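You operate a simulated robot arm through the tools that you are given. There is no shell and no other tool. Be economical: measure what you need, move in short steps, check, and stop when the job is done.

You are at the controls of a simulated robot arm. One attempt, no reset.

Task
Put one of the glue pots from the top of the steel bench on top of the carton there.

The check looks at the end state, three seconds after you hand in, the way a careful person would. Anything else that was tipped, shoved, dropped, spilled or broken makes it a failure.

Robot
A 7-joint arm with a two-finger parallel gripper, fixed in place. Base frame: the origin is at the foot of the arm, x ahead of it, y to its left, z up; the work surface is at about z = 0. Units: cm, rad, N and s.
With the tool pointing down near the work surface it reaches from about 24 to 62 cm from the base axis. Its first joint turns from -1.152 to 1.152 rad. Payload 2.6 kg.
The tool frame sits at the grasp point between the pads (the TCP): z along the fingers, y along the line on which they close. The tips reach 3 cm beyond it. Largest opening 9.4 cm; finger width 2.8, thickness 1; the body of the gripper, 5 by 9.6 cm, starts 5.5 cm behind the TCP.
Orientation is that of the tool frame in the base frame, as [roll, pitch, yaw] about the fixed x, y, z axes, in that order (R = Rz(yaw) Ry(pitch) Rx(roll)). With the fingers straight down and closing along the base's y, the tool's x points along the base's -x, its y along +y and its z along -z.

Tools
- The arm moves only by the tool apply_moves. Its argument "motion" is text: rows parted by semicolons, each of 5 numbers parted by spaces: the finger opening in cm, from 0 to 9.4, then the shift along the base's x, y, z in cm, then the turn about the base's z in rad. In form: fingers x y z spin; .... A call has 1 to 12 rows; each row is the pose to reach, as a shift and turn from the pose commanded when the call began. A row lasts 0.2 s, in which the tool goes at most 5 cm and 0.15 rad; a call with a longer step from one row to the next is refused whole, and so is a gripper value outside its range. Where a pose cannot be reached the arm comes as near as it can. A force on the tool above 40 N (or 10 N above the force at the start of the call, whichever is more), or a blocked arm, ends the call early, and 0.2 s more pass. Each finger travels about 7.2 cm/s and halts on what it meets, pressing with about 33 N; the grip force reading is that of the motor and also rises with nothing between the fingers. The clock runs only during rows and for 0.2 s after the last one: add rows that repeat a pose to give the fingers time. The reply holds the time, the measured pose of the TCP, the force on the tool along the base axes, the opening and the grip force, in the units named above and with some noise.
- Cameras (640 x 400 px; columns grow to the right, rows downward): "scene" is fixed at [3.57, 43.11, 56.39]; the picture's right is [-0.79, -0.62, 0.00], its down [-0.35, 0.45, -0.82] and it looks along [0.51, -0.65, -0.57] (base axes); focal length 347 px, centre (320, 200). "wrist" rides on the gripper at [-3.7, 0, -5.8] in the tool frame; the picture's right is [0.00, -1.00, 0.00], its down [0.97, 0.00, -0.24] and it looks along [0.24, 0.00, 0.97] (tool axes); focal length 218 px, centre (320, 200).
- capture(camera): a new picture of that camera. No time passes.
- locate(camera, pixels): for up to 12 pixels [column, row] of the newest picture of that camera ("zoom" is the newest enlarged one), the place [x, y, z] in the base frame of the surface seen there, good to about 0.2 cm. No time passes.
- enlarge(camera, box): a new picture of the part [left, top, right, bottom] of that camera's present view, enlarged. No time passes.
- finish_job(): hands the job in; it is judged then, once.

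Go step by step. Measure first, check grasps and placings, and put right what went wrong. The budget is 60 turns and 30 pictures, counting those below and the enlarged ones. Unless the task says otherwise, let go and move clear before handing in, and close with one line.

The tools are called by a JSON object that holds its "method" and its "body". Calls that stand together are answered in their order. apply_moves: Moves the arm, as the interface text tells. Its arguments: {"type":"object","properties":{"motion":{"type":"string"}},"required":["motion"]} The other tools are called the same way: capture (camera) takes a picture; locate (camera, pixels) gives the place of the surface under pixels of a picture; enlarge (camera, box) takes an enlarged picture of a part of a camera's view; finish_job () hands the job in.

At the start:

```text
time_s: 0.0
ee_pos: [37.8, -21.15, 28.87]
tcp_rot: [-3.14, -0.001, 3.141]
force: [-0.3, 0.2, 0.0]
width: 9.41
finger_force: 0.0
```

scene: 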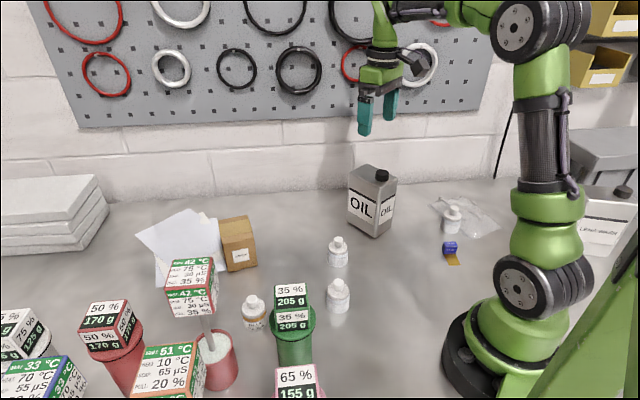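
wrist: 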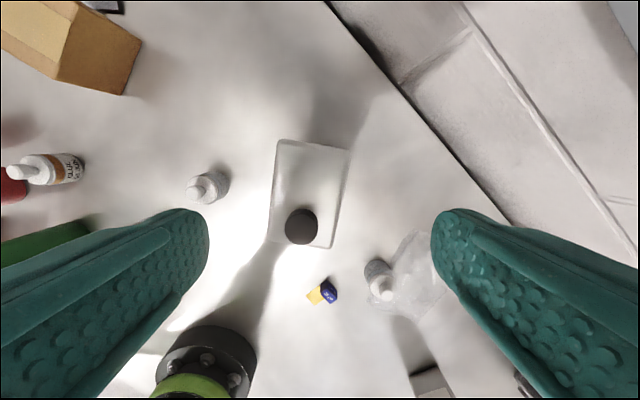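

The scene shows small white bottles around (338,250), (338,295), (254,312), (452,218) and a carton at (238,243). I need to enlarge to see which ones are glue pots.

{"method": "enlarge", "body": {"camera": "scene", "box": [140, 180, 380, 330]}}

{"method": "enlarge", "body": {"camera": "scene", "box": [400, 180, 500, 280]}}

{"method": "locate", "body": {"camera": "scene", "pixels": [[338, 240], [338, 255], [338, 284], [338, 300], [254, 300], [254, 316], [452, 210], [452, 222], [235, 225], [240, 255], [372, 175], [382, 173]]}}

```text
2.67 times, centred on (260, 255) of scene
```

zoom: 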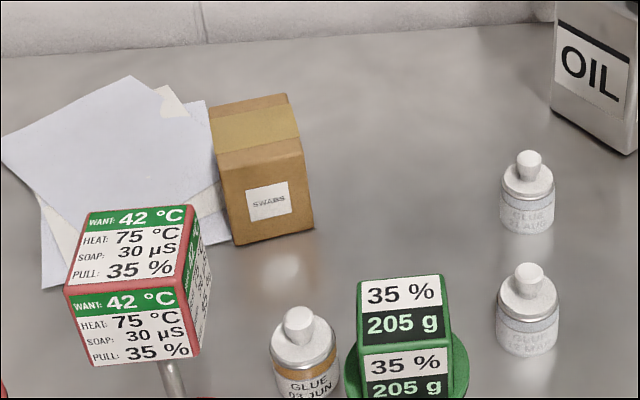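

```text
4.00 times, centred on (450, 230) of scene
```

zoom: 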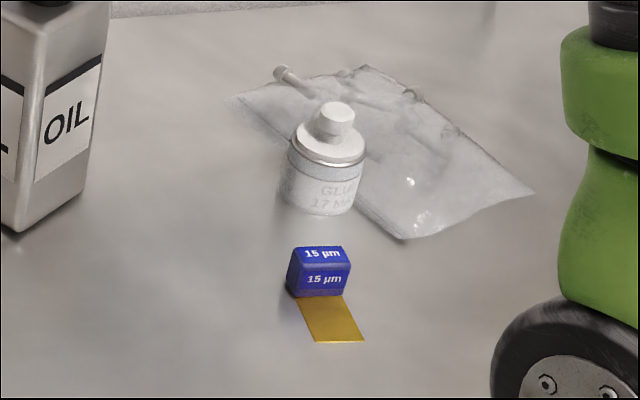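

```text
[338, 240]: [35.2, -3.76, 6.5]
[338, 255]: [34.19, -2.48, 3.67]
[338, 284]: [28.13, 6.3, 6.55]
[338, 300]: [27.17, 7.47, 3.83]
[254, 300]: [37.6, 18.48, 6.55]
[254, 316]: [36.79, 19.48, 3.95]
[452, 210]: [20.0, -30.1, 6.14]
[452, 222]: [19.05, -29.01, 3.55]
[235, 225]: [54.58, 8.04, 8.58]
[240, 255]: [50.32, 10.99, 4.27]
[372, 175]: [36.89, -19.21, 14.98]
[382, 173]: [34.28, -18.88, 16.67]
```

All four bottles are glue pots; the one at (338,250), about (34.6,-3.2), stands free. Now I'll measure the carton top and the pot's outline.

{"method": "locate", "body": {"camera": "scene", "pixels": [[220, 221], [246, 217], [251, 232], [223, 238], [236, 228], [231, 233], [243, 224], [225, 225], [247, 227], [229, 270], [328, 252], [347, 252]]}}

{"method": "enlarge", "body": {"camera": "scene", "box": [200, 200, 280, 280]}}

{"method": "enlarge", "body": {"camera": "scene", "box": [310, 225, 370, 275]}}

```text
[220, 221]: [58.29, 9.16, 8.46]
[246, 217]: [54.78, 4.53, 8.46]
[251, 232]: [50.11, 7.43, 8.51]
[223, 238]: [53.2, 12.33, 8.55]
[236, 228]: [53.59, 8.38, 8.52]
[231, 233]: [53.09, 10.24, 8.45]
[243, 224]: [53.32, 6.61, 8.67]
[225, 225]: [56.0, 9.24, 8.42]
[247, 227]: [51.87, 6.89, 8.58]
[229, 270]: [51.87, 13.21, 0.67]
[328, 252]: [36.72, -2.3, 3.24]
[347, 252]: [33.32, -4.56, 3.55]
```

```text
5.00 times, centred on (240, 240) of scene
```

zoom: 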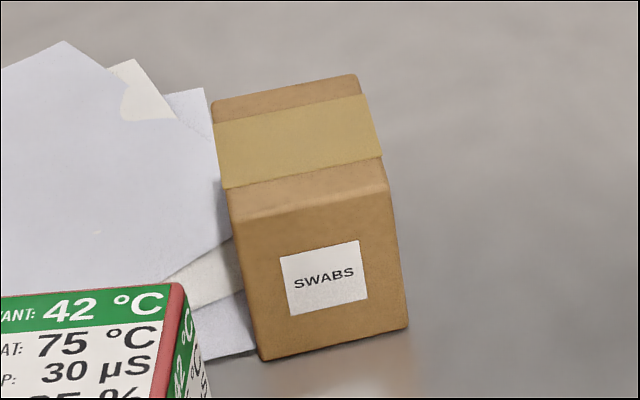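

```text
8.00 times, centred on (340, 250) of scene
```

zoom: 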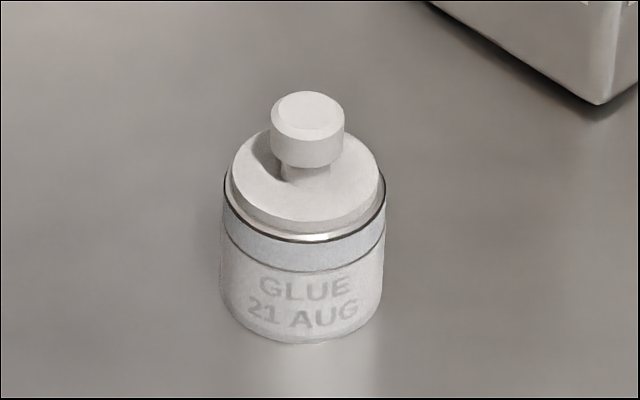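

The carton top is flat at z≈8.5, roughly 6×6 cm, centred near (54.1,8.4). I'll get the pot's axis from its knob and the heights of the obstacles nearby.

{"method": "locate", "body": {"camera": "zoom", "pixels": [[308, 107], [308, 212], [245, 180], [370, 180], [308, 225], [304, 330], [226, 260], [380, 260]]}}

{"method": "locate", "body": {"camera": "scene", "pixels": [[190, 272], [292, 295], [215, 345], [295, 345], [105, 315]]}}

{"method": "apply_moves", "body": {"motion": "9.4 -0.8 4.5 -1 0; 9.4 -1.6 9 -2 0; 9.4 -2.4 13.5 -3 0; 9.4 -3.2 17.8 -4 0; 9.4 -3.2 17.8 -8 0; 9.4 -3.2 17.8 -10 0; 9.4 -3.2 17.8 -10 0"}}

{"method": "capture", "body": {"camera": "wrist"}}

```text
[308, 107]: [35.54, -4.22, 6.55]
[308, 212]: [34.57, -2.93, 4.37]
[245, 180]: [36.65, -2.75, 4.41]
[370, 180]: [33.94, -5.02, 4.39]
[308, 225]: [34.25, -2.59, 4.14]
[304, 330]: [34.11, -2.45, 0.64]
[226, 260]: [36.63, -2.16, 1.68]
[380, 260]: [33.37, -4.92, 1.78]
```

```text
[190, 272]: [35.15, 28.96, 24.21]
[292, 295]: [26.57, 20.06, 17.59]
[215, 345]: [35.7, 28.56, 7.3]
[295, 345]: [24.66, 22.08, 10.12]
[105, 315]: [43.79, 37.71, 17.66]
```

```text
time_s: 1.6
ee_pos: [34.53, -3.4, 19.05]
tcp_rot: [-3.141, 0.0, -3.141]
force: [-0.2, -0.4, 0.1]
width: 9.4
finger_force: 0.0
```

```text
23 pictures are left
```

wrist: 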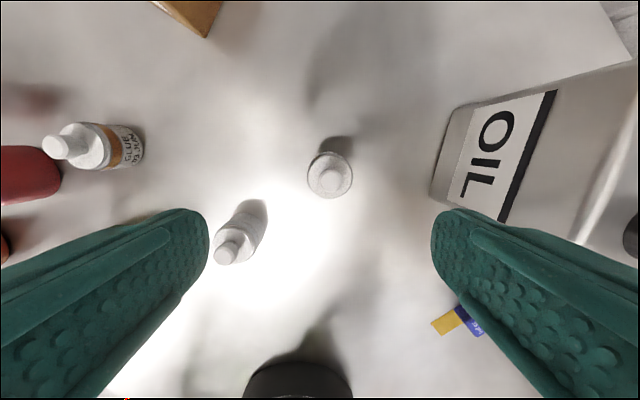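

The pot's axis is about (35.45,-4.1), body radius ~2.2, lid at 4.4, knob top 6.6. I'll check the oil can's near edge at wrist (440,180) before descending.

{"method": "locate", "body": {"camera": "wrist", "pixels": [[437, 185], [446, 150], [465, 190], [460, 108], [330, 178], [330, 170], [310, 178], [350, 178]]}}

```text
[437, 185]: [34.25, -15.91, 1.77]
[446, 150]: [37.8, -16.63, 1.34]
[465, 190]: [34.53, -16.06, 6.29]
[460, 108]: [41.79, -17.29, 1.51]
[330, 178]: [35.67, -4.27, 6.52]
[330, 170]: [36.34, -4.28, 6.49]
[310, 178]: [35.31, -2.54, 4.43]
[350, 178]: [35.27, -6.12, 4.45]
```

The can's edge is at y≈-16, well clear, and the pot axis reads about (35.5,-4.25). I'll descend around it, leaving the fingers open.

{"method": "apply_moves", "body": {"motion": "9.4 0.9 -0.9 -3 0; 9.4 0.9 -0.9 -6.5 0; 9.4 0.9 -0.9 -10 0; 9.4 0.9 -0.9 -13 0; 9.4 0.9 -0.9 -15.3 0; 9.4 0.9 -0.9 -15.3 0"}}

{"method": "capture", "body": {"camera": "wrist"}}

{"method": "enlarge", "body": {"camera": "scene", "box": [290, 190, 400, 280]}}

```text
time_s: 3.0
ee_pos: [35.61, -4.26, 3.7]
tcp_rot: [3.141, -0.001, 3.14]
force: [-0.4, 0.2, -0.3]
width: 9.39
finger_force: 0.0
```

```text
22 pictures are left
```

wrist: 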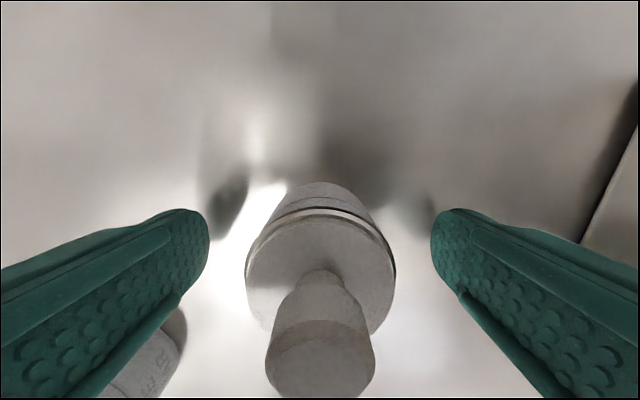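

```text
4.44 times, centred on (345, 235) of scene
```

zoom: 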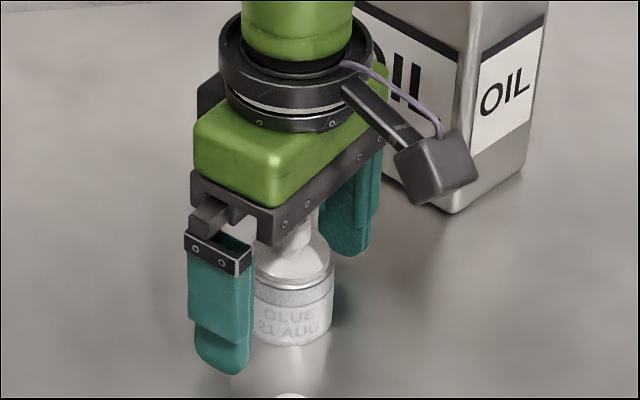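

The pot stands centred between the fingers (wrist col ~320). I'll close on it, then lift it slightly.

{"method": "apply_moves", "body": {"motion": "6 0 0 0 0; 4 0 0 0 0; 3.5 0 0 0 0; 3.5 0 0 0 0; 3.5 0 0 0 0; 3.5 0 0 0 0"}}

{"method": "apply_moves", "body": {"motion": "3.5 0 0 0.5 0; 3.5 0 0 1.5 0; 3.5 0 0 3 0; 3.5 0 0 3 0"}}

{"method": "enlarge", "body": {"camera": "scene", "box": [290, 190, 400, 280]}}

```text
time_s: 4.4
ee_pos: [35.56, -4.18, 3.82]
tcp_rot: [3.14, 0.0, 3.142]
force: [0.3, -0.5, -1.0]
width: 4.4
finger_force: 33.4
```

```text
time_s: 5.4
ee_pos: [35.38, -4.08, 6.59]
tcp_rot: [3.141, -0.001, -3.139]
force: [-0.1, 0.7, -3.0]
width: 4.35
finger_force: 32.9
```

```text
4.44 times, centred on (345, 235) of scene
```

zoom: 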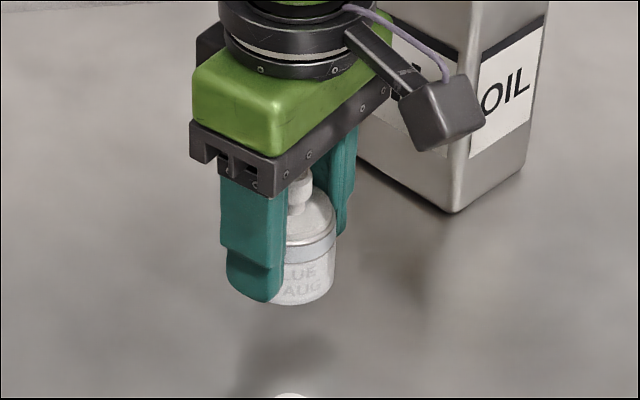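

The pot is held (opening 4.35) and lifted. I'll raise it, and re-measure the carton's front top edge, which is lower in the picture than I assumed, around (253,237)-(222,243).

{"method": "locate", "body": {"camera": "scene", "pixels": [[219, 221], [246, 216], [252, 235], [223, 241], [252, 238], [223, 244], [237, 238], [238, 241], [252, 245], [223, 248]]}}

{"method": "apply_moves", "body": {"motion": "3.5 0 0 2 0; 3.5 0 0 5 0; 3.5 0 0 8 0; 3.5 0 0 11 0; 3.5 0 0 11 0"}}

```text
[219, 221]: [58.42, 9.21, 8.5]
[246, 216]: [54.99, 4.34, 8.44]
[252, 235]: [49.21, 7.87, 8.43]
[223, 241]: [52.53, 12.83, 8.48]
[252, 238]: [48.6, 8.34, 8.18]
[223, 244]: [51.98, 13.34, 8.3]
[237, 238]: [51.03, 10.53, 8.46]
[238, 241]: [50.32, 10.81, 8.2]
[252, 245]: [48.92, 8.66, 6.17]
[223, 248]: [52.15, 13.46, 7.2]
```

```text
time_s: 6.6
ee_pos: [35.55, -4.2, 17.64]
tcp_rot: [-3.141, 0.0, -3.14]
force: [-0.3, 0.0, -3.2]
width: 4.38
finger_force: 33.0
```

Corrected carton top: centre (53.5,8.8), about 6×7.7 cm. Carrying the pot over it at z≈17.6.

{"method": "apply_moves", "body": {"motion": "3.5 1 0.7 0 0; 3.5 3.5 2.5 0 0; 3.5 6.2 4.5 0 0; 3.5 9 6.5 0 0; 3.5 11.8 8.6 0 0; 3.5 14.4 10.5 0 0; 3.5 16.6 12 0 0; 3.5 17.7 12.8 0 0; 3.5 18 13.05 0 0; 3.5 18 13.05 0 0; 3.5 18 13.05 0 0"}}

{"method": "enlarge", "body": {"camera": "scene", "box": [180, 150, 300, 280]}}

{"method": "capture", "body": {"camera": "wrist"}}

```text
time_s: 9.0
ee_pos: [53.55, 8.87, 17.53]
tcp_rot: [3.142, 0.0, 3.141]
force: [0.6, 0.1, -3.2]
width: 4.33
finger_force: 33.3
```

```text
3.08 times, centred on (240, 215) of scene
```

zoom: 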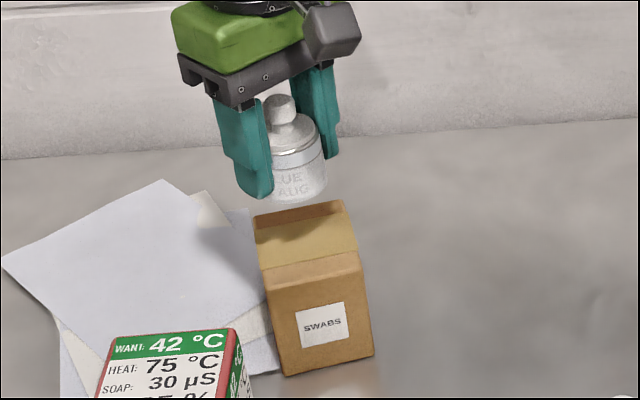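

```text
18 pictures are left
```

wrist: 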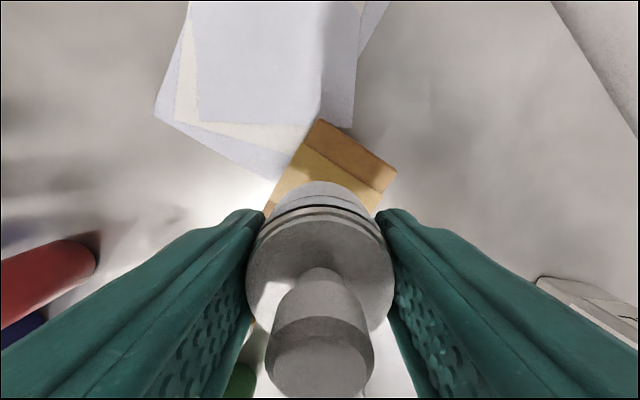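

Pot is above the carton. I'll lower to just above contact (bottom ~0.5 cm clear), then in tiny steps.

{"method": "apply_moves", "body": {"motion": "3.5 0 0 -1.5 0; 3.5 0 0 -3 0; 3.5 0 0 -4.2 0; 3.5 0 0 -4.8 0; 3.5 0 0 -4.8 0"}}

{"method": "apply_moves", "body": {"motion": "3.5 0 0 -0.2 0; 3.5 0 0 -0.4 0; 3.5 0 0 -0.4 0"}}

{"method": "enlarge", "body": {"camera": "scene", "box": [200, 180, 280, 280]}}

```text
time_s: 10.2
ee_pos: [53.43, 8.87, 12.66]
tcp_rot: [3.14, -0.001, -3.141]
force: [-1.0, -0.3, -3.9]
width: 4.34
finger_force: 33.2
```

```text
time_s: 11.0
ee_pos: [53.51, 8.91, 12.27]
tcp_rot: [3.141, 0.001, 3.142]
force: [-0.2, 0.4, -3.7]
width: 4.35
finger_force: 33.0
```

```text
4.00 times, centred on (240, 230) of scene
```

zoom: 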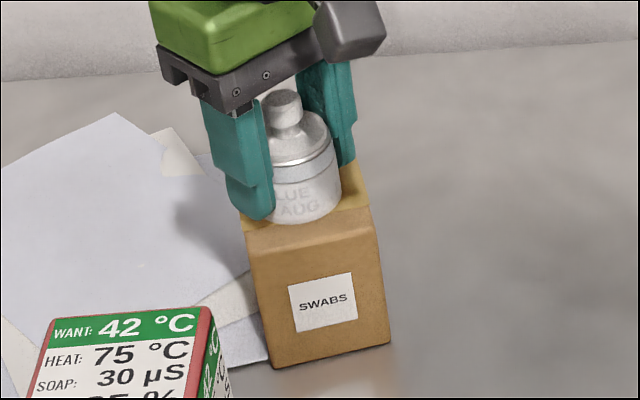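

Force is still just the pot's weight (-3.7 N), so it isn't touching yet. Stepping down 0.1 cm at a time.

{"method": "apply_moves", "body": {"motion": "3.5 0 0 -0.1 0; 3.5 0 0 -0.1 0"}}

{"method": "apply_moves", "body": {"motion": "3.5 0 0 -0.1 0; 3.5 0 0 -0.1 0"}}

```text
time_s: 11.6
ee_pos: [53.49, 8.95, 12.22]
tcp_rot: [-3.141, 0.0, 3.14]
force: [-0.1, -0.7, -2.4]
width: 4.33
finger_force: 32.9
```

```text
time_s: 12.2
ee_pos: [53.48, 8.95, 12.16]
tcp_rot: [3.141, 0.0, 3.141]
force: [-1.4, 0.0, 0.6]
width: 4.34
finger_force: 32.7
```

The force went from -3.7 to +0.6 N: the pot is resting on the carton. Opening gently and rising.

{"method": "apply_moves", "body": {"motion": "4.6 0 0 0 0; 5 0 0 0 0; 6 0 0 0 0; 7.5 0 0 0 0; 7.5 0 0 0 0; 7.5 0 0 0 0"}}

{"method": "enlarge", "body": {"camera": "scene", "box": [200, 180, 280, 280]}}

```text
time_s: 13.6
ee_pos: [53.59, 8.98, 12.24]
tcp_rot: [3.141, 0.0, -3.141]
force: [0.1, -0.1, 0.4]
width: 7.5
finger_force: 0.0
```

```text
4.00 times, centred on (240, 230) of scene
```

zoom: 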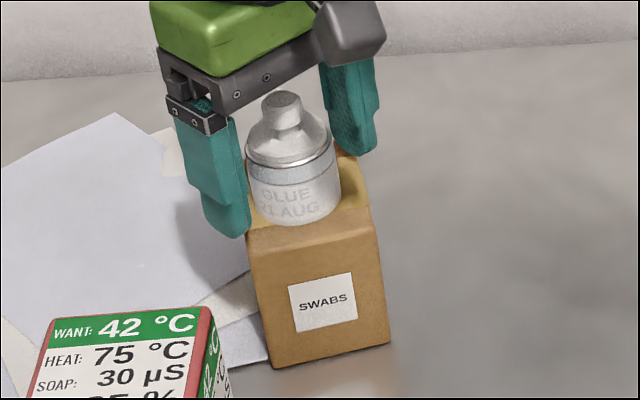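

The pot stands free and upright on the carton, and the fingers are clear on both sides. Rising straight up.

{"method": "apply_moves", "body": {"motion": "7.5 0 0 1 0; 7.5 0 0 3 0; 7.5 0 0 6 0; 7.5 0 0 9 0; 7.5 0 0 12 0; 7.5 0 0 12 0"}}

{"method": "capture", "body": {"camera": "scene"}}

{"method": "enlarge", "body": {"camera": "scene", "box": [200, 180, 280, 280]}}

```text
time_s: 15.0
ee_pos: [53.39, 8.96, 23.98]
tcp_rot: [-3.141, 0.001, -3.14]
force: [0.0, 0.2, 0.2]
width: 7.51
finger_force: 0.0
```

```text
15 pictures are left
```

scene: 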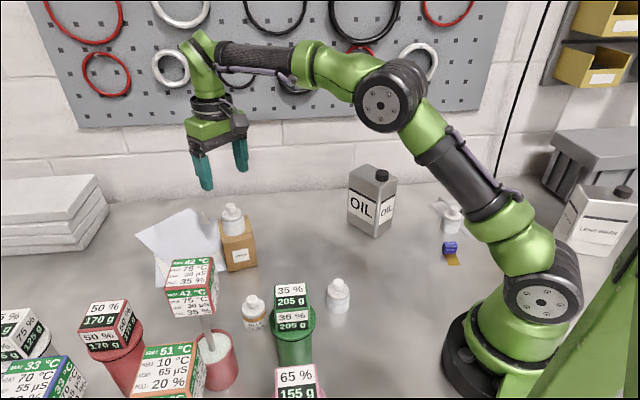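

```text
4.00 times, centred on (240, 230) of scene
```

zoom: 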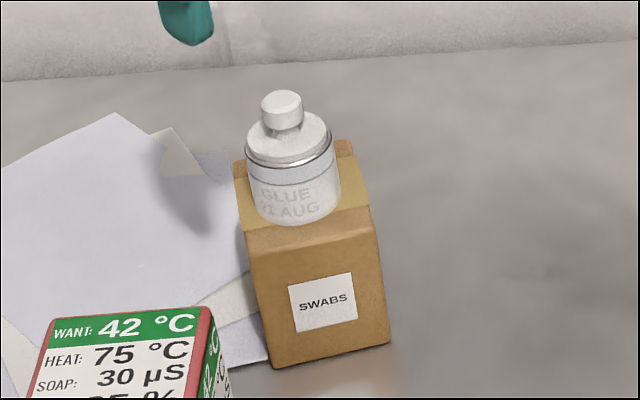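

The pot stands upright on the carton at (233,218), the arm is clear, and everything else is where it was. Handing in.

{"method": "finish_job", "body": {}}

```text
The job is handed in.
```

The glue pot dated 21 AUG is standing upright on top of the SWABS carton; the arm has let go and moved clear, and nothing else was disturbed.
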